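You operate a simulated robot arm through the tools that you are given. There is no shell and no other tool. Be economical: measure what you need, move in short steps, check, and stop when the job is done.

You are at the controls of a simulated two-armed robot. One attempt, no reset.

JOB
Lid the green and yellow cups and stand them on the teal tray. Set down upright: what you pick out.

Only the result counts: the job must be done as asked and must still hold three seconds after the hand-in. Knocking over, shifting, dropping, spilling or breaking anything else fails it. Lids that push on must go on centred and level and be pressed home; caps that screw on are set level and turned clockwise until they are tight.

ROBOT AND FRAMES
Two 6-joint arms with fingered hands on one trunk, on a base that drives. Base frame: it is fixed to the floor where the robot stands at the start and does not move with it; the origin is under the middle of the robot, x ahead of it, y to its left, z up; the surface under the hand at the start is at about z = 880. Lengths are in mm, angles in degrees, forces in N, time in s.
The left shoulder is at the start at [70, 168, 1401], the right one opposite. With the tool pointing down near the work surface each hand reaches from about 420 to 700 mm from the robot's upright axis, wherever it stands, measured 20 degrees to its own side. Places, roughly: tray [500, -400, 900]. Payload 4 kg a hand.
The TCP of each hand is the grasp point between the finger pads, 26 mm short of the fingertips. In the tool frame z runs along the fingers and y along their closing line. Largest opening 132 mm; the body of the gripper starts 73 mm behind the TCP. The gripper is a hand of 3 fingers: y runs from the thumb to the fingers, the wrist lies at [0, 0, -224] in the tool frame, and closing takes about 1.5 s.
Orientation is that of the tool frame in the base frame, as [roll, pitch, yaw] about the fixed x, y, z axes, in that order (R = Rz(yaw) Ry(pitch) Rx(roll)). With the fingers straight down and closing along the base's y, the tool's x points along the base's -x, its y along +y and its z along -z.

CONTROLS
- The arms move only by the tool nudge_tool. It takes "left_rows", "right_rows" or both (then of equal length, played together; a hand with none holds still); each is a list of rows, each an object of numbers (a shift or turn left out is 0, a gripper value left out holds the last): "x", "y", "z": the shift along the tool's x, y, z in mm; "rx", "ry", "rz": the turn, a rotation vector about the tool's x, y, z in degrees; "gripper": the finger opening in mm, from 0 to 132. In form: [{"x": .., "y": .., "z": .., "rx": .., "ry": .., "rz": .., "gripper": ..}, ...]. A call has 1 to 12 rows; each row is the pose to reach, as a shift and turn from the pose commanded when the call began, along the tool's axes at that moment. Each row takes 0.2 s and may step no farther than 50 mm and 8.6 degrees from the row before; otherwise, or with a gripper value out of range, the whole call is refused. Where a pose cannot be reached the arm comes as near as it can. A force on the tool above 60 N (or 10 N above the force at the start of the call, whichever is more), or a blocked arm, ends the call early, and 0.2 s more pass. The fingers move at their own pace (about 108 mm/s each) and stop on an object; they squeeze with about 25 N. The grip force told is the motor's: it shows also when the fingers shut on nothing. Time passes only in rows, and 0.2 s behind the last, so rows that repeat a pose let the fingers close. The reply holds the time, the measured pose of the TCP, the force on the tool along the base axes, the opening and the grip force, in the units named above and with some noise, with the torque about the TCP (base axes, N m) and any sound that the robot's microphone picked up.
- Cameras (640 x 400 px; columns grow to the right, rows downward): "scene" is now at [117.5, -29.3, 1600.9]; the picture's right is [-0.41, -0.91, 0.00], its down [-0.74, 0.33, -0.59] and it looks along [0.54, -0.24, -0.81] (base axes); focal length 290 px, centre (320, 200). "left" rides on the left gripper at [-62, 3, -92] in its tool frame; the picture's right is [-0.05, -1.00, 0.00], its down [0.83, -0.04, -0.56] and it looks along [0.56, -0.03, 0.83] (tool axes); focal length 230 px, centre (320, 200). "right" rides on the right gripper at [61, 3, -92] in its tool frame; the picture's right is [-0.05, 1.00, 0.00], its down [-0.83, -0.04, -0.55] and it looks along [-0.55, -0.03, 0.83] (tool axes); focal length 230 px, centre (320, 200). There is no depth. A picture from a camera that has moved, and an enlarged one, comes with that camera's place and axes in the base frame and with its lens.
- capture(camera): a new picture of that camera. It takes no simulated time.
- slide_trunk(by): slides the trunk up (or, below 0, down) by that many mm; the arms and the scene camera ride with it, the base frame stays. It gives what a move gives, with no picture.
- drive_base(legs): drives the robot by 1 to 6 legs, each [ahead, left, turn to the left] in mm, mm and degrees, along the robot's own axes; the way and the turn of a leg run together, so that a leg with both is an arc; at most 1500 mm and 180 degrees a leg. The arms and the cameras ride along, it lands a little off, and it stops where it bumps. It gives what a move gives.
- preshape(shape, hand): the hand has 3 fingers and takes this shape, open, in about a second: jaw (thumb against the fingers, like two jaws); tri (thumb and two fingers); tip (a fingertip pinch); poke (one finger out to press); point (the index stretched); flat (the hand flat); cup (the hand cupped); fist (a fist). The gripper value then closes the fingers along that shape, each until it touches; the sizes above hold for jaw. It gives what a move gives, with no picture.
- aim_head(pan, tilt): turns the head with the scene camera to pan (to the left, within 86 degrees either way) and tilt (down, from -29 to 69), counted from straight ahead of the robot. It gives what a move gives.
- zoom(camera, box): a new picture of the part [left, top, right, bottom] of that camera's present view, enlarged. It takes no simulated time.
- finish_job(): hands the job in; it is judged then, once.

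Go step by step. Nothing tells you exact positions but the pictures and the camera data: compare them with the known pose of the tool, close in by small moves and look again before you grip or let go. The budget is 120 turns and 92 pictures, counting those below and the enlarged ones. Unless the task says otherwise, let go and move clear before handing in, and close with one line.

The tools are called after "Request:" by a JSON object that holds its "method" and its "body". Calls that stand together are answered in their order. nudge_tool: Moves the arms, as the interface text tells. Its arguments: {"type":"object","properties":{"left_rows":{"type":"array","items":{"type":"object","properties":{"x":{"type":"number"},"y":{"type":"number"},"z":{"type":"number"},"rx":{"type":"number"},"ry":{"type":"number"},"rz":{"type":"number"},"gripper":{"type":"number"}}}},"right_rows":{"type":"array","items":{"type":"object","properties":{"x":{"type":"number"},"y":{"type":"number"},"z":{"type":"number"},"rx":{"type":"number"},"ry":{"type":"number"},"rz":{"type":"number"},"gripper":{"type":"number"}}}}},"required":[]} The other tools are called the same way: slide_trunk (by) slides the trunk up or down; preshape (shape, hand) gives the hand a shape; drive_base (legs) drives the base; aim_head (pan, tilt) turns the head that bears the scene camera; capture (camera) takes a picture; zoom (camera, box) takes an enlarged picture of a part of a camera's view; finish_job () hands the job in.

At the start:

```text
clock: 0.0
left_tcp_pos: [615.5, 72.6, 999.7]
left_orientation: [180.0, 0.0, -179.9]
left_force: [-0.5, -0.6, 0.2]
left_wrist_torque: [-0.02, 0.0, -0.01]
left_opening: 132.0
left_gripper_force: 0.1
left_shape: jaw
right_tcp_pos: [366.2, -405.2, 1262.1]
right_orientation: [-179.9, -0.1, -180.0]
right_force: [0.1, -0.1, -0.3]
right_wrist_torque: [0.01, 0.02, 0.01]
right_opening: 131.8
right_gripper_force: 0.1
right_shape: jaw
trunk travel left (down, up): [-846.0, 94.0]
robot x, y, heading: [-3.0, -1.7, -0.0]
head pan, tilt: [-24.1, 53.8]
```

scene: 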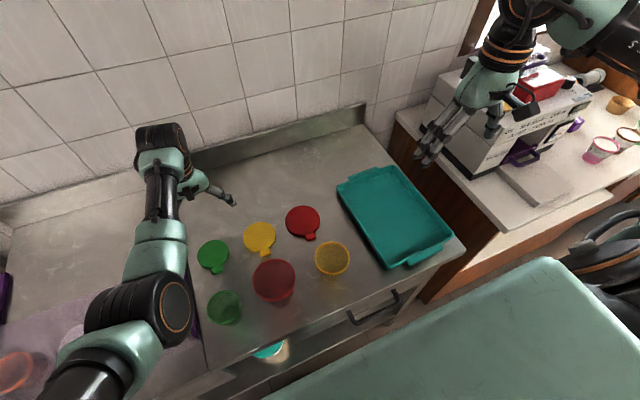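
right: 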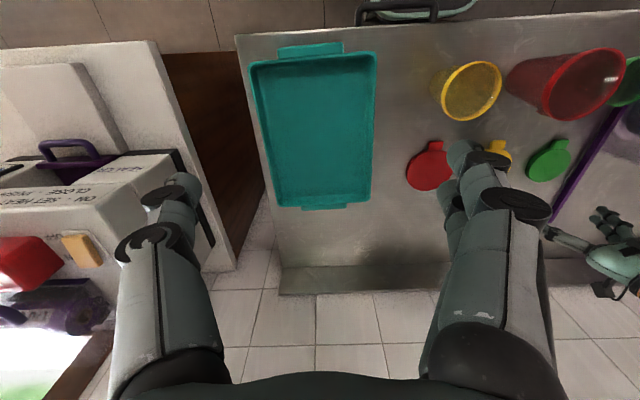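
left: 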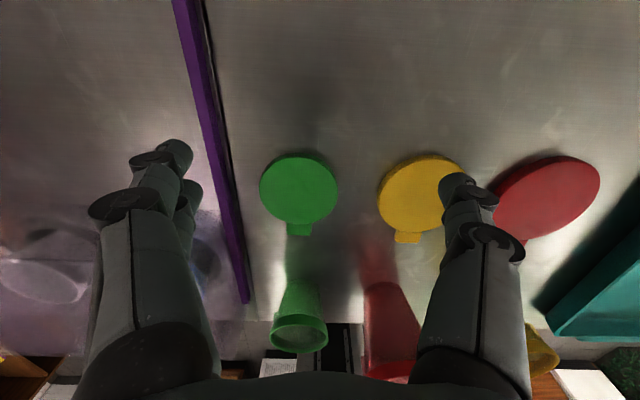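

I see three cups (green, red, yellow) and three lids on the counter, with the teal tray to the right. I'll take closer looks to measure them.

Request:
{"method": "zoom", "body": {"camera": "scene", "box": [180, 190, 380, 340]}}

Request:
{"method": "zoom", "body": {"camera": "left", "box": [220, 130, 620, 390]}}

Request:
{"method": "zoom", "body": {"camera": "right", "box": [380, 20, 640, 200]}}

```text
2.67 times, centred on (280, 265) of scene
camera zoom: at [117.5, -29.3, 1600.9], right [-0.41, -0.91, 0.0], down [-0.74, 0.33, -0.59], along [0.54, -0.24, -0.81], focal length 774 px, centre (427, 27)
```

zoom: 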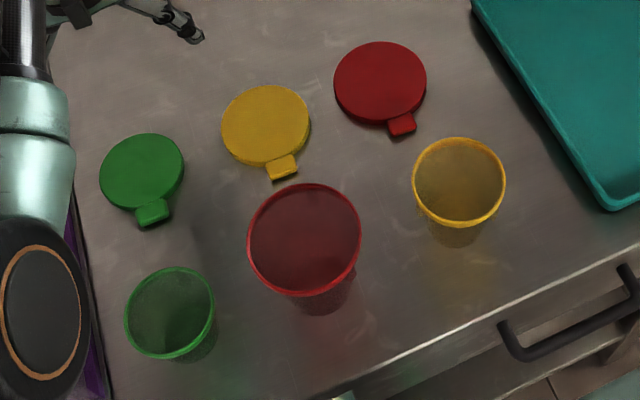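

```text
1.54 times, centred on (420, 260) of left
camera zoom: at [677.3, 76.3, 1092.2], right [0.05, -1.0, 0.0], down [-0.83, -0.04, 0.56], along [-0.56, -0.03, -0.83], focal length 354 px, centre (166, 108)
```

zoom: 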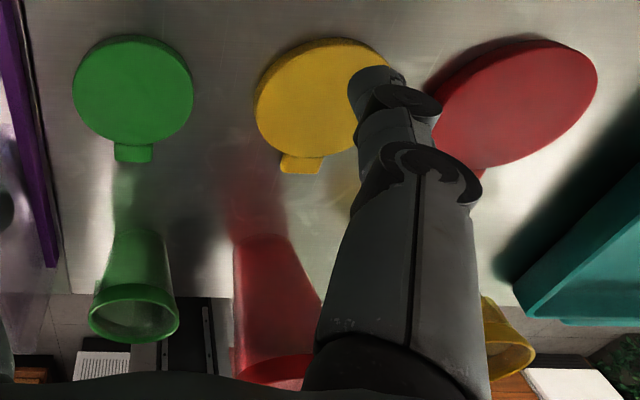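

```text
2.22 times, centred on (510, 110) of right
camera zoom: at [304.2, -401.8, 1356.8], right [0.05, 1.0, 0.0], down [0.83, -0.04, 0.55], along [0.55, -0.03, -0.83], focal length 511 px, centre (-102, 400)
```

zoom: 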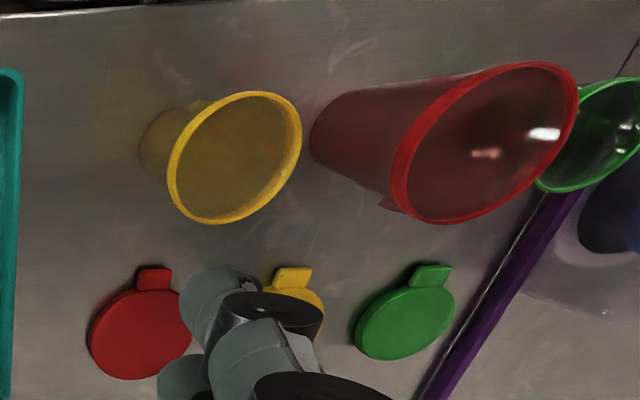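

The green cup is near (374, 87) with its rim at z≈946, and the yellow cup near (371, -174) with its rim at z≈972. The green lid is near (546, 92), the yellow lid near (545, -37), and the tray spans x 320–620, y -315…-530. The cups are too near for a downward grasp, so I'll raise the left arm and back off about 100 mm.

Request:
{"method": "nudge_tool", "body": {"left_rows": [{"z": -50}, {"z": -100}, {"z": -100}]}}

Request:
{"method": "drive_base", "body": {"legs": [[-100, 0, 0]]}}

Request:
{"method": "capture", "body": {"camera": "left"}}

Request:
{"method": "capture", "body": {"camera": "scene"}}

```text
clock: 0.8
left_tcp_pos: [616.8, 73.6, 1099.3]
left_orientation: [179.9, -0.1, -180.0]
left_force: [0.3, 0.0, -0.2]
left_wrist_torque: [-0.05, 0.0, 0.01]
left_opening: 132.0
left_gripper_force: 0.0
left_shape: jaw
right_tcp_pos: [364.6, -405.4, 1263.5]
right_orientation: [-179.8, -0.1, -179.9]
right_force: [0.4, -0.1, 1.0]
right_wrist_torque: [0.05, 0.01, 0.0]
right_opening: 132.0
right_gripper_force: 0.1
right_shape: jaw
trunk travel left (down, up): [-846.0, 94.0]
robot x, y, heading: [1.6, -0.2, 0.1]
head pan, tilt: [-24.1, 53.8]
```

```text
clock: 1.9
left_tcp_pos: [520.8, 73.4, 1096.7]
left_orientation: [179.9, -0.3, -179.9]
left_force: [0.5, -0.8, 0.0]
left_wrist_torque: [0.01, 0.06, 0.01]
left_opening: 132.0
left_gripper_force: 0.1
left_shape: jaw
right_tcp_pos: [270.5, -404.6, 1260.8]
right_orientation: [-179.9, -0.3, -179.9]
right_force: [0.6, 0.4, 0.0]
right_wrist_torque: [-0.02, 0.04, -0.02]
right_opening: 131.6
right_gripper_force: 0.0
right_shape: jaw
trunk travel left (down, up): [-846.0, 94.0]
robot x, y, heading: [-97.1, 0.2, 0.1]
head pan, tilt: [-24.1, 53.8]
```

```text
85 pictures are left
camera left: at [583.6, 76.5, 1189.2], right [0.05, -1.0, 0.0], down [-0.83, -0.05, 0.56], along [-0.56, -0.03, -0.83], focal length 230 px, centre (320, 200)
```

left: 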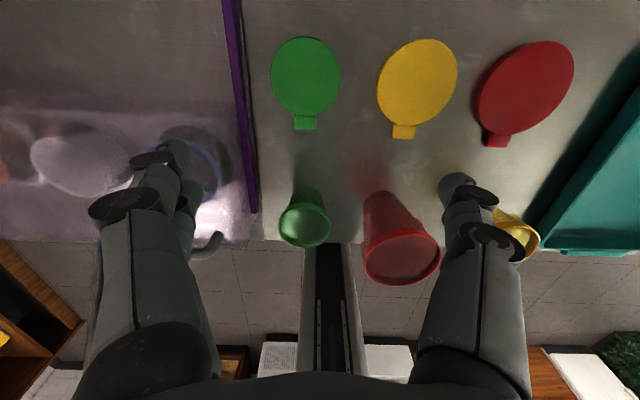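

```text
84 pictures are left
camera scene: at [24.7, -29.3, 1600.4], right [-0.41, -0.91, 0.0], down [-0.74, 0.33, -0.59], along [0.54, -0.24, -0.81], focal length 290 px, centre (320, 200)
```

scene: 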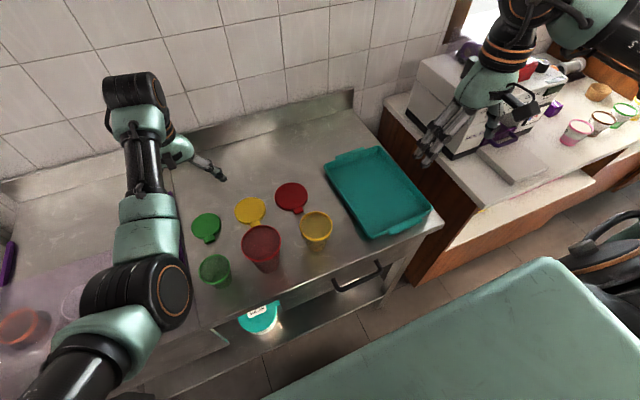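

Backing off worked, and the left view puts the green lid near (550, 92). I'm moving the left hand above it and partway down.

Request:
{"method": "nudge_tool", "body": {"left_rows": [{"x": -28, "y": 19}, {"x": -28, "y": 19, "z": 50}, {"x": -28, "y": 19, "z": 100}, {"x": -28, "y": 19, "z": 130}, {"x": -28, "y": 19, "z": 130}]}}

Request:
{"method": "capture", "body": {"camera": "left"}}

Request:
{"method": "capture", "body": {"camera": "right"}}

```text
clock: 3.1
left_tcp_pos: [546.0, 93.5, 968.5]
left_orientation: [-180.0, -0.1, -179.7]
left_force: [0.4, -0.2, -0.4]
left_wrist_torque: [-0.04, 0.02, 0.02]
left_opening: 131.8
left_gripper_force: 0.1
left_shape: jaw
right_tcp_pos: [268.3, -404.3, 1264.0]
right_orientation: [-179.8, 0.0, -179.9]
right_force: [-0.3, -0.3, 1.0]
right_wrist_torque: [-0.01, 0.02, 0.0]
right_opening: 131.7
right_gripper_force: 0.0
right_shape: jaw
trunk travel left (down, up): [-846.0, 94.0]
robot x, y, heading: [-96.8, -1.3, -0.1]
head pan, tilt: [-24.1, 53.8]
```

```text
83 pictures are left
camera left: at [608.0, 96.2, 1060.8], right [0.05, -1.0, 0.0], down [-0.83, -0.05, 0.56], along [-0.56, -0.03, -0.83], focal length 230 px, centre (320, 200)
```

left: 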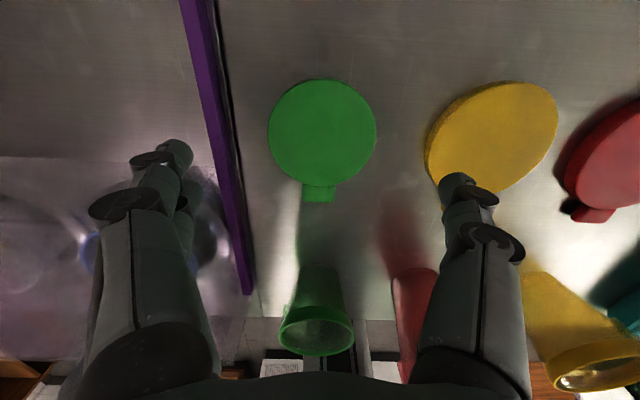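

```text
82 pictures are left
camera right: at [207.4, -401.5, 1356.5], right [0.05, 1.0, 0.0], down [0.83, -0.04, 0.55], along [0.55, -0.03, -0.83], focal length 230 px, centre (320, 200)
```

right: 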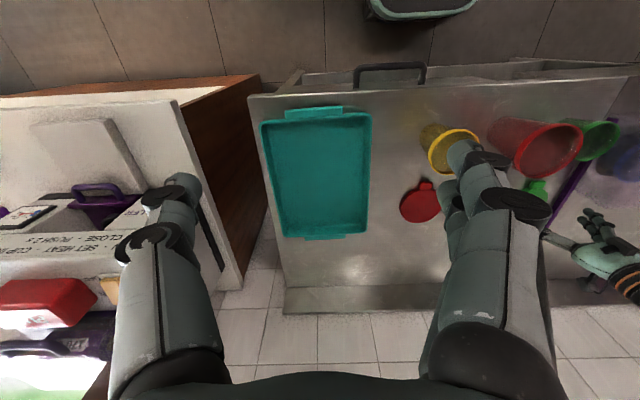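

The green lid's centre is at about (548, 92) with a diameter of about 82. A raised edge sits at y≈172, so I'm narrowing the opening and lowering to about z=912.

Request:
{"method": "nudge_tool", "body": {"left_rows": [{"x": -2, "y": -1.8, "gripper": 104}, {"x": -2, "y": -1.8, "z": 25}, {"x": -2, "y": -1.8, "z": 45}, {"x": -2, "y": -1.8, "z": 56}, {"x": -2, "y": -1.8, "z": 56}]}}

Request:
{"method": "capture", "body": {"camera": "left"}}

```text
clock: 4.3
left_tcp_pos: [537.4, 96.2, 917.0]
left_orientation: [180.0, -0.1, -179.8]
left_force: [-0.4, -0.6, 0.2]
left_wrist_torque: [0.0, 0.0, -0.02]
left_opening: 104.1
left_gripper_force: 0.1
left_shape: jaw
left hand out of reach, approached as far as the arm can: row 3, 4, 5
right_tcp_pos: [267.7, -404.6, 1262.7]
right_orientation: [-179.9, -0.1, -180.0]
right_force: [0.6, 1.2, 0.4]
right_wrist_torque: [-0.02, 0.03, 0.01]
right_opening: 132.0
right_gripper_force: 0.0
right_shape: jaw
trunk travel left (down, up): [-846.0, 94.0]
robot x, y, heading: [-96.7, 0.1, 0.1]
head pan, tilt: [-24.1, 53.8]
```

```text
81 pictures are left
camera left: at [599.4, 99.4, 1009.5], right [0.05, -1.0, 0.0], down [-0.83, -0.05, 0.56], along [-0.56, -0.03, -0.83], focal length 230 px, centre (320, 200)
```

left: 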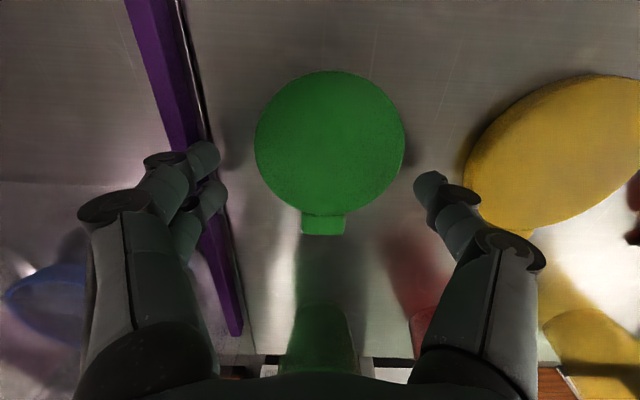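

The arm reaches its limit here, so I'll lift the hand and lower the trunk by 100 mm.

Request:
{"method": "nudge_tool", "body": {"left_rows": [{"z": -50}, {"z": -100}, {"z": -110}, {"z": -110}]}}

Request:
{"method": "slide_trunk", "body": {"by": -100}}

```text
clock: 5.3
left_tcp_pos: [537.9, 96.2, 1027.6]
left_orientation: [-179.9, -0.1, -179.9]
left_force: [-0.1, 0.1, 0.4]
left_wrist_torque: [0.01, -0.04, -0.01]
left_opening: 104.3
left_gripper_force: 0.0
left_shape: jaw
right_tcp_pos: [267.8, -404.4, 1263.3]
right_orientation: [-179.9, -0.1, -179.8]
right_force: [0.0, -0.3, 0.7]
right_wrist_torque: [0.03, 0.01, 0.01]
right_opening: 132.0
right_gripper_force: 0.0
right_shape: jaw
trunk travel left (down, up): [-846.0, 94.0]
robot x, y, heading: [-102.2, 0.3, 0.2]
head pan, tilt: [-24.1, 53.8]
```

```text
clock: 6.7
left_tcp_pos: [537.2, 96.8, 927.7]
left_orientation: [179.9, 0.0, -179.9]
left_force: [0.5, -0.3, 0.2]
left_wrist_torque: [0.0, 0.02, 0.01]
left_opening: 104.4
left_gripper_force: 0.1
left_shape: jaw
right_tcp_pos: [268.0, -404.9, 1163.7]
right_orientation: [-179.9, 0.1, -179.9]
right_force: [-0.1, -0.3, 0.4]
right_wrist_torque: [-0.02, 0.0, 0.03]
right_opening: 131.9
right_gripper_force: 0.1
right_shape: jaw
trunk travel left (down, up): [-746.0, 194.0]
robot x, y, heading: [-95.4, -3.4, 0.3]
head pan, tilt: [-24.1, 53.8]
```

The hand is at z=928, so I'm centring it over the lid, then checking.

Request:
{"method": "nudge_tool", "body": {"left_rows": [{"x": -6, "y": -3}, {"x": -11, "y": -5}, {"x": -11, "y": -5, "z": 14}, {"x": -11, "y": -5, "z": 14}]}}

Request:
{"method": "capture", "body": {"camera": "left"}}

```text
clock: 7.7
left_tcp_pos: [548.1, 91.1, 913.5]
left_orientation: [-180.0, 0.0, -179.9]
left_force: [-0.2, -0.4, 0.1]
left_wrist_torque: [-0.02, 0.01, -0.03]
left_opening: 104.3
left_gripper_force: 0.0
left_shape: jaw
right_tcp_pos: [268.1, -404.1, 1163.9]
right_orientation: [-179.9, 0.0, -180.0]
right_force: [0.4, -0.3, -0.5]
right_wrist_torque: [-0.01, 0.03, -0.01]
right_opening: 132.0
right_gripper_force: 0.0
right_shape: jaw
trunk travel left (down, up): [-746.0, 194.0]
robot x, y, heading: [-101.9, 0.3, 0.1]
head pan, tilt: [-24.1, 53.8]
```

```text
80 pictures are left
camera left: at [609.8, 94.7, 1006.7], right [0.05, -1.0, 0.0], down [-0.83, -0.05, 0.56], along [-0.55, -0.03, -0.83], focal length 230 px, centre (320, 200)
```

left: 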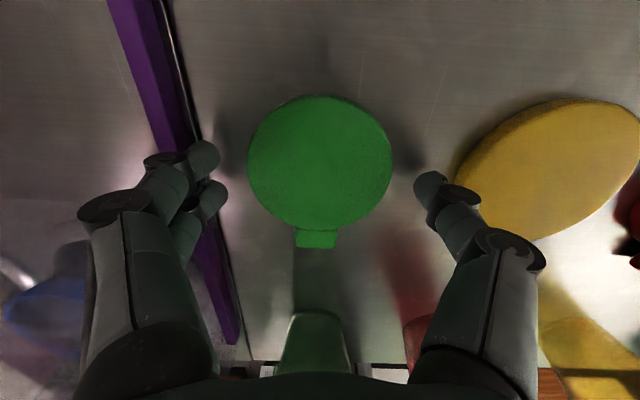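

The hand is centred on the lid, so I'm going a few mm lower and closing.

Request:
{"method": "nudge_tool", "body": {"left_rows": [{"z": 4}, {"z": 4, "gripper": 60}, {"z": 4}, {"z": 4}, {"z": 4}, {"z": 4}, {"z": 4}]}}

Request:
{"method": "capture", "body": {"camera": "left"}}

```text
clock: 9.3
left_tcp_pos: [545.8, 91.8, 910.7]
left_orientation: [-180.0, 0.0, -179.9]
left_force: [-0.5, 0.3, 4.5]
left_wrist_torque: [-0.21, 0.03, -0.03]
left_opening: 72.7
left_gripper_force: 25.2
left_shape: jaw
right_tcp_pos: [266.6, -403.5, 1163.6]
right_orientation: [-179.9, 0.0, -179.8]
right_force: [0.5, -0.4, 0.5]
right_wrist_torque: [-0.02, -0.02, -0.03]
right_opening: 132.0
right_gripper_force: 0.1
right_shape: jaw
trunk travel left (down, up): [-746.0, 194.0]
robot x, y, heading: [-96.9, 2.5, 0.1]
head pan, tilt: [-24.1, 53.8]
```

```text
79 pictures are left
camera left: at [609.3, 94.7, 1003.7], right [0.05, -1.0, 0.0], down [-0.83, -0.05, 0.55], along [-0.55, -0.03, -0.83], focal length 230 px, centre (320, 200)
```

left: 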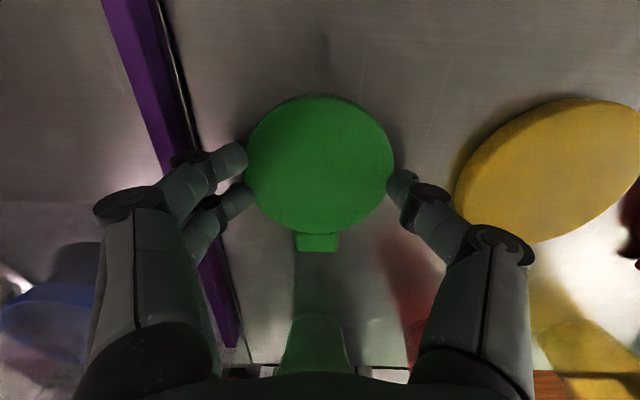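

The lid is gripped at 72.7 mm. I'm lifting 110 mm to check it.

Request:
{"method": "nudge_tool", "body": {"left_rows": [{"z": -20}, {"z": -60}, {"z": -100}, {"z": -100}]}}

Request:
{"method": "capture", "body": {"camera": "left"}}

Request:
{"method": "zoom", "body": {"camera": "scene", "box": [140, 160, 340, 300]}}

```text
clock: 10.3
left_tcp_pos: [548.8, 93.0, 1011.5]
left_orientation: [-179.9, -0.1, -179.9]
left_force: [-0.7, -0.6, -0.3]
left_wrist_torque: [-0.02, -0.02, 0.01]
left_opening: 36.6
left_gripper_force: 24.9
left_shape: jaw
right_tcp_pos: [268.5, -404.5, 1163.7]
right_orientation: [-179.9, -0.1, -179.8]
right_force: [0.7, 0.1, 0.2]
right_wrist_torque: [-0.01, -0.03, 0.0]
right_opening: 131.9
right_gripper_force: 0.1
right_shape: jaw
trunk travel left (down, up): [-746.0, 194.0]
robot x, y, heading: [-99.7, 1.1, 0.2]
head pan, tilt: [-24.1, 53.8]
```

```text
78 pictures are left
camera left: at [610.8, 95.5, 1103.1], right [0.05, -1.0, 0.0], down [-0.83, -0.05, 0.56], along [-0.56, -0.03, -0.83], focal length 230 px, centre (320, 200)
```

left: 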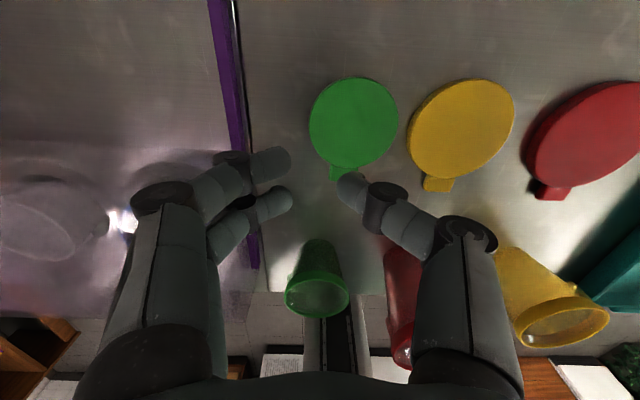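

```text
2.86 times, centred on (240, 230) of scene
camera zoom: at [19.7, -29.2, 1500.9], right [-0.41, -0.91, 0.0], down [-0.74, 0.33, -0.59], along [0.54, -0.24, -0.81], focal length 829 px, centre (549, 114)
```

zoom: 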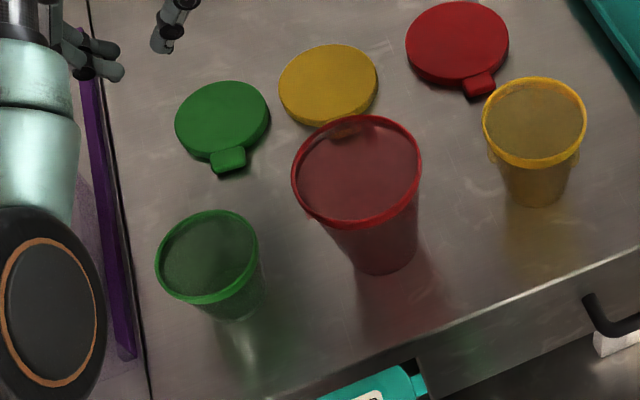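

The lid slipped out because the fingertips were too high, and it now lies near (548, 62), close to the yellow lid. I'll turn the hand 45° to clear its neighbour and the tab, then come in again lower.

Request:
{"method": "nudge_tool", "body": {"left_rows": [{"y": -6, "rz": 7.5, "gripper": 104}, {"y": -12, "rz": 15}, {"y": -20, "rz": 22.5}, {"y": -26, "rz": 30}, {"y": -31.4, "rz": 37.5}, {"y": -31.4, "rz": 45}, {"y": -31.4, "z": 30, "rz": 45}, {"y": -31.4, "z": 50, "rz": 45}, {"y": -31.4, "z": 50, "rz": 45}]}}

Request:
{"method": "capture", "body": {"camera": "left"}}

```text
clock: 12.3
left_tcp_pos: [548.8, 60.5, 958.7]
left_orientation: [-179.9, 0.0, 135.1]
left_force: [0.0, 0.7, -0.2]
left_wrist_torque: [0.02, 0.02, 0.0]
left_opening: 104.0
left_gripper_force: 0.0
left_shape: jaw
right_tcp_pos: [266.6, -404.5, 1163.5]
right_orientation: [-179.9, 0.0, -179.9]
right_force: [0.3, 0.2, 0.2]
right_wrist_torque: [0.0, 0.0, 0.02]
right_opening: 131.9
right_gripper_force: 0.0
right_shape: jaw
trunk travel left (down, up): [-746.0, 194.0]
robot x, y, heading: [-99.2, 3.5, 0.1]
head pan, tilt: [-24.1, 53.8]
```

```text
76 pictures are left
camera left: at [594.7, 18.9, 1052.8], right [-0.67, -0.74, 0.0], down [-0.62, 0.56, 0.56], along [-0.41, 0.37, -0.83], focal length 230 px, centre (320, 200)
```

left: 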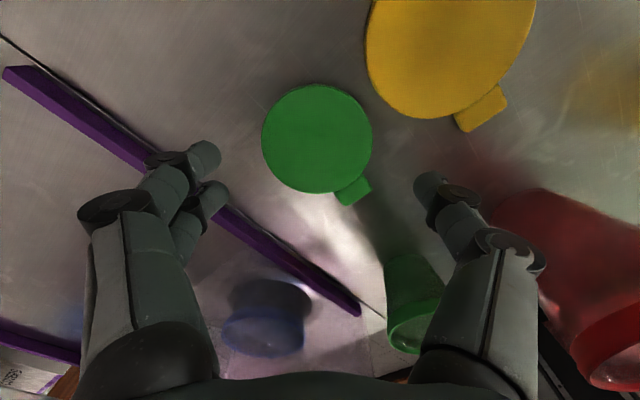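

The lid's centre is at (549.5, 62), matching the hand. I'm lowering until the fingertips almost touch the counter.

Request:
{"method": "nudge_tool", "body": {"left_rows": [{"x": 0.6, "y": 1.5, "z": 25}, {"x": 0.6, "y": 1.5, "z": 42}, {"x": 0.6, "y": 1.5, "z": 48}, {"x": 0.6, "y": 1.5, "z": 50}, {"x": 0.6, "y": 1.5, "z": 50}]}}

Request:
{"method": "capture", "body": {"camera": "left"}}

```text
clock: 13.5
left_tcp_pos: [548.9, 62.0, 909.9]
left_orientation: [-180.0, 0.0, 135.1]
left_force: [0.0, -0.5, -0.3]
left_wrist_torque: [-0.03, 0.01, -0.01]
left_opening: 103.5
left_gripper_force: 0.0
left_shape: jaw
right_tcp_pos: [266.7, -405.4, 1162.6]
right_orientation: [-179.9, 0.0, -179.8]
right_force: [-0.4, -0.5, -0.5]
right_wrist_torque: [-0.01, -0.01, -0.01]
right_opening: 132.1
right_gripper_force: 0.0
right_shape: jaw
trunk travel left (down, up): [-746.0, 194.0]
robot x, y, heading: [-101.9, -0.5, 0.1]
head pan, tilt: [-24.1, 53.8]
```

```text
75 pictures are left
camera left: at [595.4, 20.7, 1002.9], right [-0.67, -0.74, 0.0], down [-0.62, 0.56, 0.56], along [-0.41, 0.37, -0.83], focal length 230 px, centre (320, 200)
```

left: 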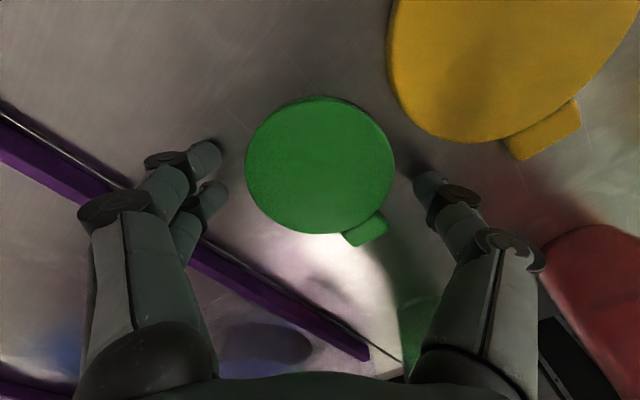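

It's centred. I'll lower 3 mm more, checking the force.

Request:
{"method": "nudge_tool", "body": {"left_rows": [{"z": 1.5}, {"z": 3}, {"z": 3}]}}

```text
clock: 14.3
left_tcp_pos: [549.8, 62.8, 907.6]
left_orientation: [180.0, 0.0, 135.1]
left_force: [-1.2, -0.2, 0.2]
left_wrist_torque: [0.04, 0.0, 0.04]
left_opening: 103.8
left_gripper_force: 0.0
left_shape: jaw
right_tcp_pos: [268.0, -402.8, 1163.0]
right_orientation: [-179.9, -0.1, -179.9]
right_force: [-0.7, -0.3, 0.5]
right_wrist_torque: [0.02, 0.01, 0.02]
right_opening: 131.8
right_gripper_force: 0.0
right_shape: jaw
trunk travel left (down, up): [-746.0, 194.0]
robot x, y, heading: [-96.2, 3.1, 0.3]
head pan, tilt: [-24.1, 53.8]
```

There's no contact yet, so I'm going down a little more.

Request:
{"method": "nudge_tool", "body": {"left_rows": [{"z": 1}, {"z": 2}, {"z": 2}]}}

```text
clock: 15.1
left_tcp_pos: [548.6, 62.7, 906.7]
left_orientation: [180.0, 0.0, 135.1]
left_force: [-0.9, 0.4, 4.0]
left_wrist_torque: [0.14, -0.15, 0.05]
left_opening: 103.8
left_gripper_force: 0.1
left_shape: jaw
right_tcp_pos: [267.4, -404.2, 1163.5]
right_orientation: [-179.9, -0.1, -179.9]
right_force: [0.6, -0.3, -0.3]
right_wrist_torque: [0.01, -0.02, -0.01]
right_opening: 131.9
right_gripper_force: 0.0
right_shape: jaw
trunk travel left (down, up): [-746.0, 194.0]
robot x, y, heading: [-97.2, 0.6, 0.2]
head pan, tilt: [-24.1, 53.8]
```

There's light contact with the counter. I'm backing off 1 mm, then closing.

Request:
{"method": "nudge_tool", "body": {"left_rows": [{"z": -1, "gripper": 90}, {"z": -1, "gripper": 60}, {"z": -1}, {"z": -1}, {"z": -1}, {"z": -1}, {"z": -1}]}}

Request:
{"method": "capture", "body": {"camera": "left"}}

```text
clock: 16.7
left_tcp_pos: [549.1, 61.8, 907.4]
left_orientation: [-180.0, 0.1, 135.0]
left_force: [1.6, 1.3, 5.3]
left_wrist_torque: [0.18, -0.2, 0.02]
left_opening: 73.1
left_gripper_force: 25.4
left_shape: jaw
right_tcp_pos: [266.2, -404.1, 1163.4]
right_orientation: [-179.9, 0.0, -179.9]
right_force: [0.2, 0.5, -0.3]
right_wrist_torque: [-0.01, 0.01, 0.0]
right_opening: 131.8
right_gripper_force: 0.0
right_shape: jaw
trunk travel left (down, up): [-746.0, 194.0]
robot x, y, heading: [-101.3, 0.5, -0.0]
head pan, tilt: [-24.1, 53.8]
```

```text
74 pictures are left
camera left: at [594.8, 20.5, 999.3], right [-0.67, -0.74, 0.0], down [-0.62, 0.56, 0.56], along [-0.41, 0.37, -0.83], focal length 230 px, centre (320, 200)
```

left: 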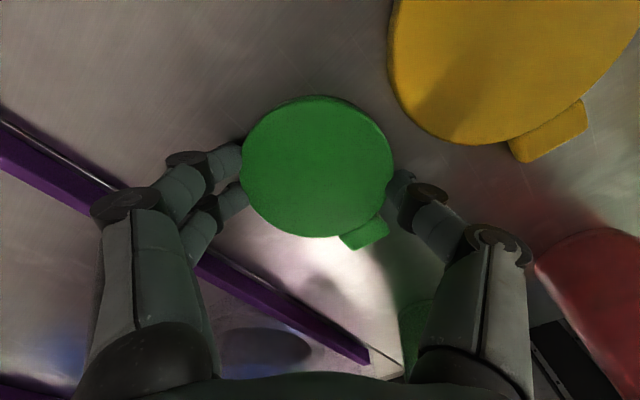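

It's gripped again at 73 mm. I'm lifting slowly by 8 mm and checking the opening.

Request:
{"method": "nudge_tool", "body": {"left_rows": [{"z": -2}, {"z": -4}, {"z": -6}, {"z": -8}, {"z": -8}]}}

Request:
{"method": "capture", "body": {"camera": "left"}}

```text
clock: 17.9
left_tcp_pos: [549.6, 61.9, 912.0]
left_orientation: [-180.0, -0.1, 135.1]
left_force: [0.7, 0.0, 0.1]
left_wrist_torque: [0.0, -0.01, -0.04]
left_opening: 72.8
left_gripper_force: 25.0
left_shape: jaw
right_tcp_pos: [266.5, -405.4, 1164.3]
right_orientation: [-179.9, 0.0, -180.0]
right_force: [-0.9, 0.0, 0.3]
right_wrist_torque: [0.0, 0.01, 0.0]
right_opening: 132.0
right_gripper_force: 0.0
right_shape: jaw
trunk travel left (down, up): [-746.0, 194.0]
robot x, y, heading: [-100.5, 1.4, 0.3]
head pan, tilt: [-24.1, 53.8]
```

```text
73 pictures are left
camera left: at [594.8, 20.6, 1006.4], right [-0.67, -0.74, 0.0], down [-0.62, 0.56, 0.56], along [-0.41, 0.37, -0.83], focal length 230 px, centre (320, 200)
```

left: 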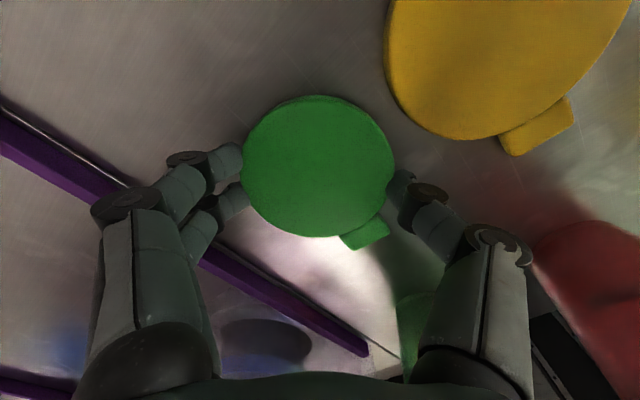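

The lid is riding with the hand. I'm lifting gently to z≈1060 and moving toward the green cup so the camera can see it.

Request:
{"method": "nudge_tool", "body": {"left_rows": [{"z": -15}, {"z": -35}, {"z": -60}, {"z": -90}, {"z": -120}, {"z": -150}, {"x": 8, "y": -20, "z": -150}, {"x": 16, "y": -45, "z": -150}, {"x": 28, "y": -70, "z": -150}, {"x": 36, "y": -95, "z": -150}, {"x": 42, "y": -106, "z": -150}, {"x": 42, "y": -106, "z": -150}]}}

Request:
{"method": "capture", "body": {"camera": "left"}}

Request:
{"method": "capture", "body": {"camera": "scene"}}

```text
clock: 20.5
left_tcp_pos: [523.1, 35.2, 1051.0]
left_orientation: [179.9, -0.1, 135.4]
left_force: [-0.6, 0.3, 0.6]
left_wrist_torque: [0.02, -0.01, -0.02]
left_opening: 72.8
left_gripper_force: 25.2
left_shape: jaw
left hand out of reach, approached as far as the arm can: row 7, 8, 9, 10, 11, 12
right_tcp_pos: [267.5, -405.1, 1162.5]
right_orientation: [-179.9, -0.2, -179.7]
right_force: [-0.5, -0.2, 0.5]
right_wrist_torque: [-0.02, -0.01, -0.03]
right_opening: 131.8
right_gripper_force: 0.1
right_shape: jaw
trunk travel left (down, up): [-746.0, 194.0]
robot x, y, heading: [-100.8, -5.6, 0.3]
head pan, tilt: [-24.1, 53.8]
```

```text
72 pictures are left
camera left: at [570.1, -6.3, 1142.7], right [-0.66, -0.75, 0.0], down [-0.62, 0.55, 0.56], along [-0.42, 0.37, -0.83], focal length 230 px, centre (320, 200)
```

left: 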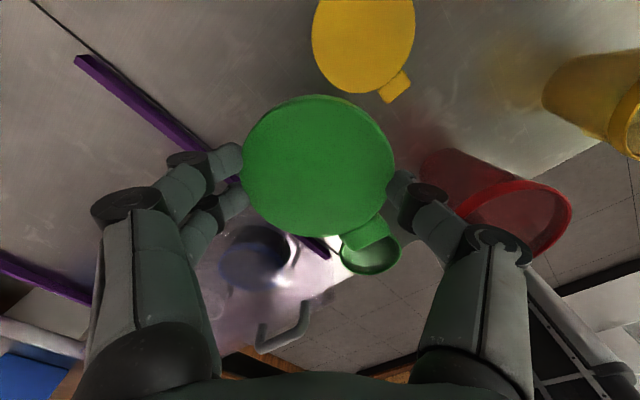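

```text
71 pictures are left
camera scene: at [19.3, -29.0, 1500.9], right [-0.41, -0.91, 0.0], down [-0.74, 0.33, -0.59], along [0.54, -0.24, -0.81], focal length 290 px, centre (320, 200)
```

scene: 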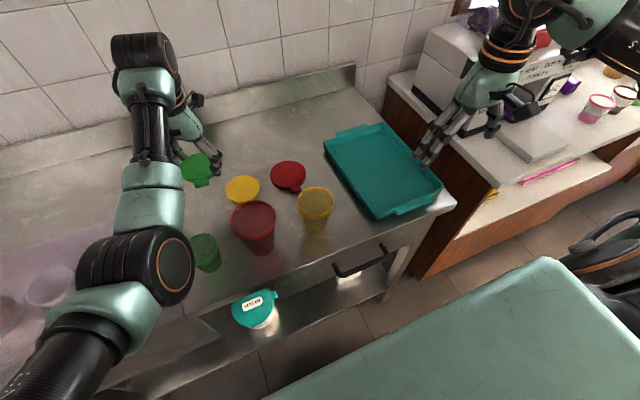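

The lid is held level, but the arm folds to its limit at this height. I'm raising the trunk back by 100 mm.

Request:
{"method": "slide_trunk", "body": {"by": 100}}

Request:
{"method": "nudge_tool", "body": {"left_rows": [{"x": 10, "y": -20, "z": 30}, {"x": 20, "y": -40, "z": 60}, {"x": 30, "y": -60, "z": 90}, {"x": 40, "y": -75, "z": 90}, {"x": 40, "y": -75, "z": 90}]}}

Request:
{"method": "capture", "body": {"camera": "left"}}

```text
clock: 21.8
left_tcp_pos: [523.2, 35.3, 1149.3]
left_orientation: [179.9, -0.1, 135.5]
left_force: [0.5, 0.2, -0.3]
left_wrist_torque: [-0.01, 0.01, 0.02]
left_opening: 73.2
left_gripper_force: 24.9
left_shape: jaw
right_tcp_pos: [266.8, -405.0, 1263.5]
right_orientation: [-179.9, -0.1, -179.9]
right_force: [0.3, 0.5, 0.3]
right_wrist_torque: [0.01, 0.03, -0.03]
right_opening: 131.9
right_gripper_force: 0.0
right_shape: jaw
trunk travel left (down, up): [-846.0, 94.0]
robot x, y, heading: [-101.7, 2.9, -0.2]
head pan, tilt: [-24.1, 53.8]
```

```text
clock: 23.2
left_tcp_pos: [502.5, 98.4, 1059.8]
left_orientation: [176.6, -1.0, 138.0]
left_force: [0.4, -0.8, -0.4]
left_wrist_torque: [-0.03, 0.01, 0.03]
left_opening: 72.7
left_gripper_force: 24.6
left_shape: jaw
left hand out of reach, approached as far as the arm can: row 1, 2, 3, 4, 5
right_tcp_pos: [268.4, -404.4, 1263.4]
right_orientation: [-179.9, -0.1, -179.8]
right_force: [0.2, 0.2, -0.4]
right_wrist_torque: [0.01, 0.0, 0.0]
right_opening: 131.9
right_gripper_force: 0.0
right_shape: jaw
trunk travel left (down, up): [-846.0, 94.0]
robot x, y, heading: [-96.5, 1.7, -0.0]
head pan, tilt: [-24.1, 53.8]
stopped in row 5 (left hand): the arm was blocked; the commanded pose is now the measured one
```

```text
70 pictures are left
camera left: at [549.9, 53.5, 1150.3], right [-0.63, -0.78, -0.06], down [-0.66, 0.49, 0.57], along [-0.41, 0.4, -0.82], focal length 230 px, centre (320, 200)
```

left: 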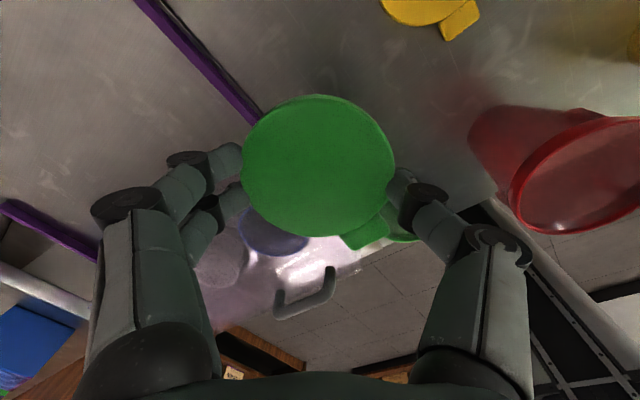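

The wrist seems to be at its turning limit with this yaw. I'll turn back to the original yaw and then re-level.

Request:
{"method": "nudge_tool", "body": {"left_rows": [{"z": -15, "rz": -8}, {"z": -30, "rz": -16}, {"z": -30, "rz": -24}, {"z": -30, "rz": -32}, {"z": -30, "rz": -40}, {"z": -30, "rz": -42}, {"z": -30, "rz": -42}]}}

```text
clock: 24.8
left_tcp_pos: [503.1, 98.1, 1088.5]
left_orientation: [176.7, 1.7, -179.8]
left_force: [-0.3, -0.6, -0.4]
left_wrist_torque: [-0.03, -0.03, -0.01]
left_opening: 72.8
left_gripper_force: 24.9
left_shape: jaw
right_tcp_pos: [266.9, -405.6, 1262.7]
right_orientation: [-179.8, 0.0, -180.0]
right_force: [-0.3, 0.4, 0.4]
right_wrist_torque: [0.01, -0.04, 0.01]
right_opening: 131.8
right_gripper_force: 0.1
right_shape: jaw
trunk travel left (down, up): [-846.0, 94.0]
robot x, y, heading: [-102.0, -5.3, 0.1]
head pan, tilt: [-24.1, 53.8]
```

Back at yaw 180. Now levelling and moving back toward the cup.

Request:
{"method": "nudge_tool", "body": {"left_rows": [{"rx": 3.3, "ry": 1.7}, {"x": 25, "y": -6, "rx": 3.3, "ry": 1.7}, {"x": 50, "y": -11, "rx": 3.3, "ry": 1.7}, {"x": 50, "y": -11, "rx": 3.3, "ry": 1.7}]}}

Request:
{"method": "capture", "body": {"camera": "left"}}

```text
clock: 26.0
left_tcp_pos: [485.0, 120.7, 1074.3]
left_orientation: [176.9, 1.8, -177.7]
left_force: [-0.4, 0.3, 0.3]
left_wrist_torque: [-0.01, -0.03, -0.04]
left_opening: 72.8
left_gripper_force: 25.5
left_shape: jaw
left hand out of reach, approached as far as the arm can: row 2, 3, 4
right_tcp_pos: [267.6, -404.3, 1262.7]
right_orientation: [-179.9, -0.2, -179.9]
right_force: [-0.1, 0.5, -1.2]
right_wrist_torque: [-0.06, 0.0, 0.0]
right_opening: 131.9
right_gripper_force: 0.2
right_shape: jaw
trunk travel left (down, up): [-846.0, 94.0]
robot x, y, heading: [-100.0, 0.3, 0.3]
head pan, tilt: [-24.1, 53.8]
stopped in row 4 (left hand): the arm was blocked; the commanded pose is now the measured one
```

```text
69 pictures are left
camera left: at [543.8, 120.9, 1168.0], right [0.09, -0.99, -0.05], down [-0.84, -0.11, 0.53], along [-0.53, 0.0, -0.85], focal length 230 px, centre (320, 200)
```

left: 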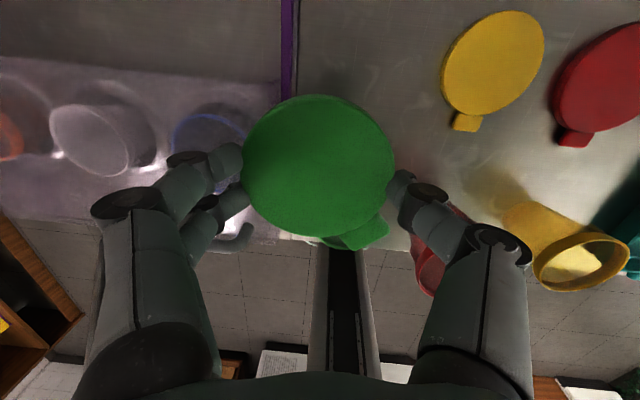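

The arm can't reach close in while the hand is high relative to the shoulder. I'll raise the trunk fully, then bring the hand down lower and level.

Request:
{"method": "slide_trunk", "body": {"by": 92}}

Request:
{"method": "nudge_tool", "body": {"left_rows": [{"z": 40}, {"z": 80, "rx": 1, "ry": 0.6}, {"z": 120, "rx": 2, "ry": 1.2}, {"z": 150, "rx": 3.1, "ry": 1.8}, {"z": 150, "rx": 3.1, "ry": 1.8, "rz": 2.3}, {"z": 150, "rx": 3.1, "ry": 1.8, "rz": 2.3}]}}

```text
clock: 27.3
left_tcp_pos: [483.5, 121.2, 1165.2]
left_orientation: [176.9, 1.5, -177.6]
left_force: [0.5, 0.0, 0.7]
left_wrist_torque: [-0.02, -0.02, 0.02]
left_opening: 72.9
left_gripper_force: 25.2
left_shape: jaw
right_tcp_pos: [267.5, -405.6, 1355.5]
right_orientation: [-179.9, -0.1, -179.8]
right_force: [0.5, 0.7, -0.1]
right_wrist_torque: [0.0, -0.01, 0.01]
right_opening: 132.1
right_gripper_force: 0.1
right_shape: jaw
trunk travel left (down, up): [-938.0, 2.0]
robot x, y, heading: [-97.8, 0.4, 0.0]
head pan, tilt: [-24.1, 53.8]
```

```text
clock: 28.7
left_tcp_pos: [486.6, 124.2, 1014.6]
left_orientation: [-179.8, -0.3, 179.8]
left_force: [-0.8, -0.2, -1.5]
left_wrist_torque: [-0.01, 0.01, 0.0]
left_opening: 73.0
left_gripper_force: 24.7
left_shape: jaw
right_tcp_pos: [266.7, -404.1, 1355.4]
right_orientation: [-180.0, 0.0, -179.9]
right_force: [-0.1, 0.0, -0.1]
right_wrist_torque: [-0.01, 0.01, -0.01]
right_opening: 131.7
right_gripper_force: 0.1
right_shape: jaw
trunk travel left (down, up): [-938.0, 2.0]
robot x, y, heading: [-99.9, 2.2, 0.1]
head pan, tilt: [-24.1, 53.8]
```

It's level again at z=1015. I'm moving toward the cup with y aligned and taking a look.

Request:
{"method": "nudge_tool", "body": {"left_rows": [{"x": 15, "y": -18}, {"x": 30, "y": -37}, {"x": 30, "y": -37}]}}

Request:
{"method": "capture", "body": {"camera": "left"}}

Request:
{"method": "capture", "body": {"camera": "scene"}}

```text
clock: 29.7
left_tcp_pos: [476.6, 116.9, 1026.6]
left_orientation: [178.0, 1.7, -178.8]
left_force: [0.3, -0.1, 0.0]
left_wrist_torque: [-0.01, 0.02, 0.0]
left_opening: 72.5
left_gripper_force: 25.2
left_shape: jaw
right_tcp_pos: [267.7, -404.7, 1355.1]
right_orientation: [-179.8, -0.1, -179.8]
right_force: [-1.2, -0.3, -0.7]
right_wrist_torque: [-0.04, -0.02, -0.01]
right_opening: 132.1
right_gripper_force: 0.1
right_shape: jaw
trunk travel left (down, up): [-938.0, 2.0]
robot x, y, heading: [-99.2, -1.6, 0.3]
head pan, tilt: [-24.1, 53.8]
stopped in row 3 (left hand): the arm was blocked; the commanded pose is now the measured one
```

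```text
68 pictures are left
camera left: at [535.9, 117.5, 1122.0], right [0.07, -1.0, -0.03], down [-0.85, -0.08, 0.53], along [-0.53, -0.01, -0.85], focal length 230 px, centre (320, 200)
```

left: 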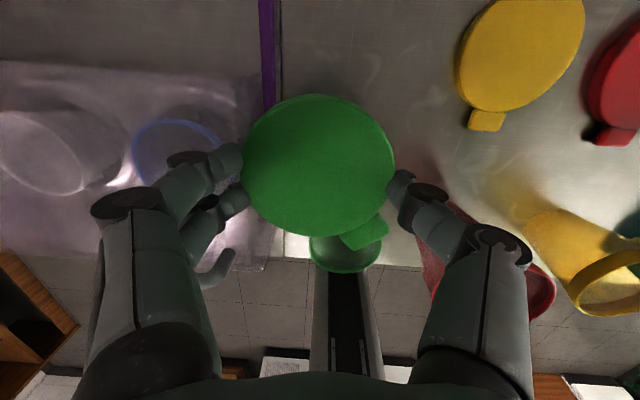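

```text
67 pictures are left
camera scene: at [19.2, -29.4, 1692.9], right [-0.41, -0.91, 0.0], down [-0.74, 0.33, -0.59], along [0.54, -0.24, -0.81], focal length 290 px, centre (320, 200)
```

scene: 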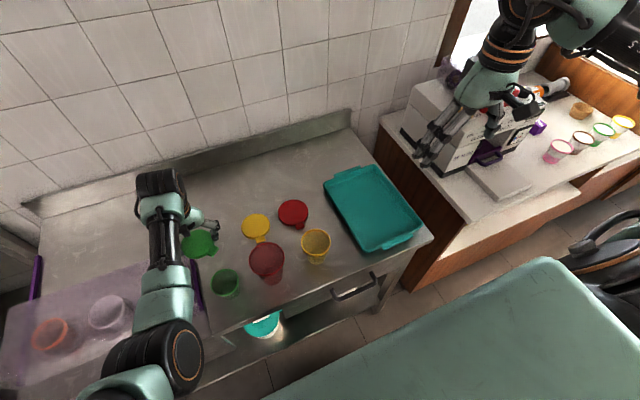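

The left arm is blocked close to the trunk, since it works best about 20° to its own side. I'm moving the hand out to a comfortable pose, then driving the base back and right so the cup falls in that zone.

Request:
{"method": "nudge_tool", "body": {"left_rows": [{"x": -20, "y": 15, "z": -10, "rx": 1, "ry": 0.8}, {"x": -43, "y": 33, "z": -33, "rx": 2, "ry": 1.7, "rz": 1.2}, {"x": -43, "y": 33, "z": -33, "rx": 2, "ry": 1.7, "rz": 1.2}]}}

Request:
{"method": "drive_base", "body": {"legs": [[-60, 0, 0], [0, -110, 0]]}}

Request:
{"method": "capture", "body": {"camera": "left"}}

```text
clock: 30.5
left_tcp_pos: [516.2, 144.1, 1064.4]
left_orientation: [-179.7, 0.0, 179.8]
left_force: [0.9, 0.1, -0.2]
left_wrist_torque: [0.01, -0.04, 0.0]
left_opening: 72.6
left_gripper_force: 25.4
left_shape: jaw
right_tcp_pos: [267.3, -405.3, 1353.8]
right_orientation: [-179.9, 0.0, -179.9]
right_force: [-0.3, 0.3, 0.5]
right_wrist_torque: [0.03, 0.01, -0.01]
right_opening: 132.0
right_gripper_force: 0.1
right_shape: jaw
trunk travel left (down, up): [-938.0, 2.0]
robot x, y, heading: [-100.5, -1.0, -0.2]
head pan, tilt: [-24.1, 53.8]
```

```text
clock: 32.2
left_tcp_pos: [458.7, 41.8, 1061.5]
left_orientation: [-179.5, -0.2, 179.9]
left_force: [0.7, 0.5, 0.1]
left_wrist_torque: [-0.08, 0.01, -0.01]
left_opening: 72.7
left_gripper_force: 25.6
left_shape: jaw
right_tcp_pos: [209.3, -507.6, 1357.8]
right_orientation: [-179.7, -0.1, -179.8]
right_force: [0.3, 1.0, 0.6]
right_wrist_torque: [-0.07, 0.02, -0.02]
right_opening: 131.7
right_gripper_force: 0.0
right_shape: jaw
trunk travel left (down, up): [-938.0, 2.0]
robot x, y, heading: [-159.3, -110.8, 0.2]
head pan, tilt: [-24.1, 53.8]
```

```text
66 pictures are left
camera left: at [520.3, 44.4, 1153.8], right [0.05, -1.0, 0.01], down [-0.83, -0.04, 0.56], along [-0.56, -0.03, -0.83], focal length 230 px, centre (320, 200)
```

left: 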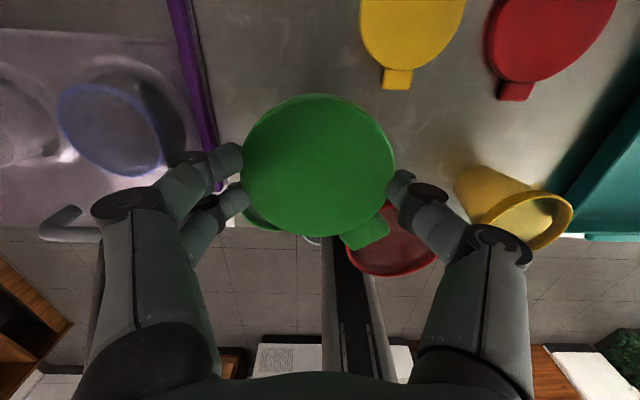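

The hand is now at (459, 42). I'm moving to the cup's y and a bit lower, then measuring the cup with both cameras.

Request:
{"method": "nudge_tool", "body": {"left_rows": [{"y": 23, "z": 15}, {"x": 5, "y": 46, "z": 30}, {"x": 15, "y": 46, "z": 30}, {"x": 15, "y": 46, "z": 30}]}}

Request:
{"method": "capture", "body": {"camera": "left"}}

Request:
{"method": "zoom", "body": {"camera": "scene", "box": [100, 140, 300, 265]}}

```text
clock: 33.2
left_tcp_pos: [443.1, 80.0, 1033.1]
left_orientation: [-180.0, 0.0, 179.9]
left_force: [-0.4, -0.3, -0.2]
left_wrist_torque: [0.0, -0.01, 0.01]
left_opening: 72.7
left_gripper_force: 25.0
left_shape: jaw
right_tcp_pos: [208.9, -515.9, 1354.2]
right_orientation: [-180.0, 0.0, -179.7]
right_force: [-0.4, -0.6, 0.3]
right_wrist_torque: [0.01, -0.01, -0.01]
right_opening: 132.0
right_gripper_force: 0.0
right_shape: jaw
trunk travel left (down, up): [-938.0, 2.0]
robot x, y, heading: [-152.7, -110.4, 0.0]
head pan, tilt: [-24.1, 53.8]
```

```text
65 pictures are left
camera left: at [504.3, 83.0, 1125.3], right [0.05, -1.0, 0.0], down [-0.83, -0.04, 0.56], along [-0.56, -0.03, -0.83], focal length 230 px, centre (320, 200)
```

left: 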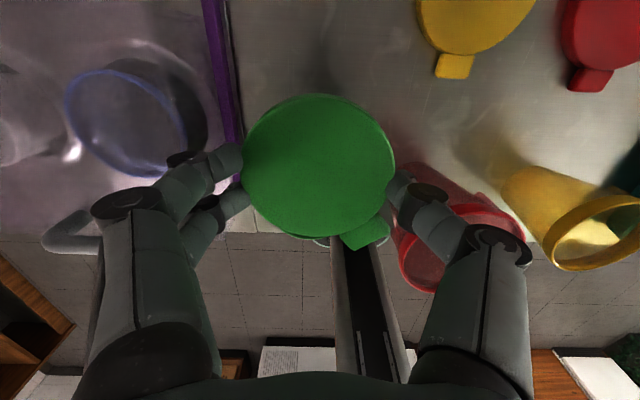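

```text
3.20 times, centred on (200, 202) of scene
camera zoom: at [-40.7, -141.5, 1692.9], right [-0.41, -0.91, 0.0], down [-0.74, 0.33, -0.59], along [0.54, -0.24, -0.81], focal length 928 px, centre (704, 192)
```

zoom: 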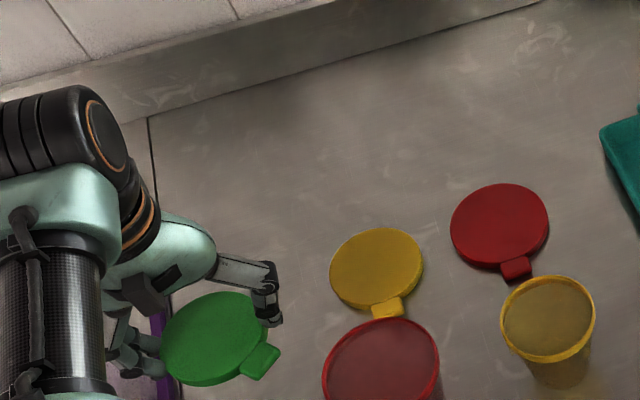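

The lid is centred in the hand. Now I'm looking for the green cup in the scene view.

Request:
{"method": "zoom", "body": {"camera": "scene", "box": [120, 190, 280, 290]}}

```text
4.00 times, centred on (200, 240) of scene
camera zoom: at [-40.7, -141.5, 1692.9], right [-0.41, -0.91, 0.0], down [-0.74, 0.33, -0.59], along [0.54, -0.24, -0.81], focal length 1161 px, centre (800, 40)
```

zoom: 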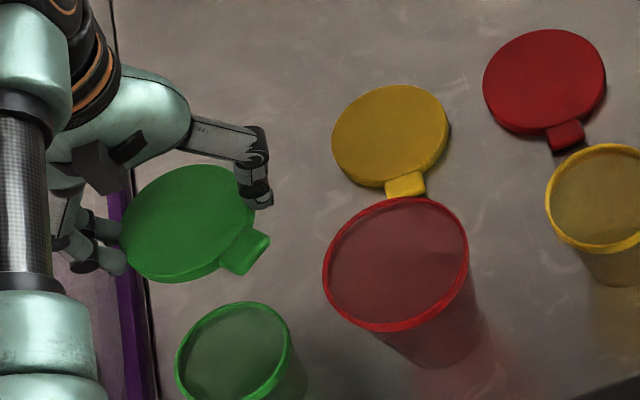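

The cup is at about (377, 87). I'm moving the lid to hover above it.

Request:
{"method": "nudge_tool", "body": {"left_rows": [{"x": 20, "y": 3, "z": 5}, {"x": 40, "y": 6, "z": 10}, {"x": 60, "y": 6, "z": 20}, {"x": 67, "y": 6, "z": 30}, {"x": 67, "y": 6, "z": 35}, {"x": 67, "y": 6, "z": 35}]}}

Request:
{"method": "zoom", "body": {"camera": "scene", "box": [120, 190, 280, 290]}}

Request:
{"method": "capture", "body": {"camera": "right"}}

```text
clock: 34.6
left_tcp_pos: [374.7, 89.2, 995.7]
left_orientation: [-179.8, -0.1, 179.9]
left_force: [1.5, 0.4, 0.1]
left_wrist_torque: [0.0, -0.02, 0.02]
left_opening: 73.0
left_gripper_force: 24.5
left_shape: jaw
right_tcp_pos: [207.9, -514.0, 1354.8]
right_orientation: [-179.9, 0.0, -179.8]
right_force: [-0.4, 0.4, -0.2]
right_wrist_torque: [0.01, 0.0, -0.03]
right_opening: 131.7
right_gripper_force: 0.0
right_shape: jaw
trunk travel left (down, up): [-938.0, 2.0]
robot x, y, heading: [-160.5, -106.6, 0.3]
head pan, tilt: [-24.1, 53.8]
```

```text
4.00 times, centred on (200, 240) of scene
camera zoom: at [-40.3, -138.6, 1692.9], right [-0.41, -0.91, 0.0], down [-0.74, 0.33, -0.59], along [0.54, -0.24, -0.81], focal length 1161 px, centre (800, 40)
```

zoom: 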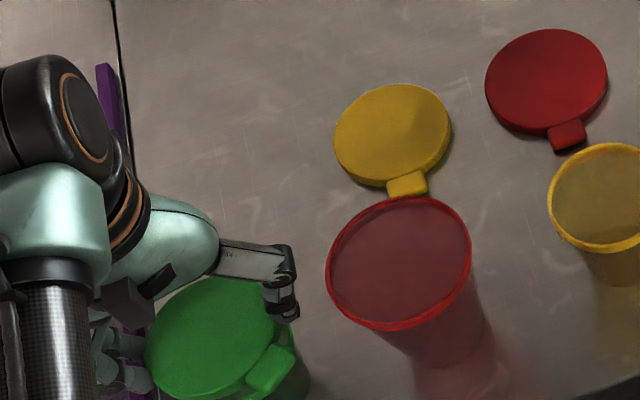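

```text
61 pictures are left
camera right: at [147.2, -510.6, 1448.7], right [0.05, 1.0, 0.0], down [0.83, -0.04, 0.55], along [0.55, -0.03, -0.83], focal length 230 px, centre (320, 200)
```

right: 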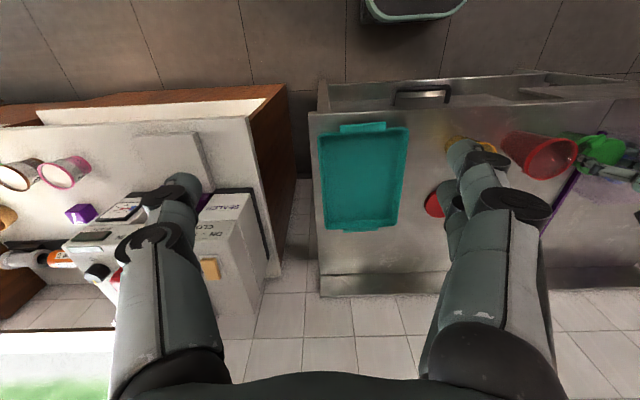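

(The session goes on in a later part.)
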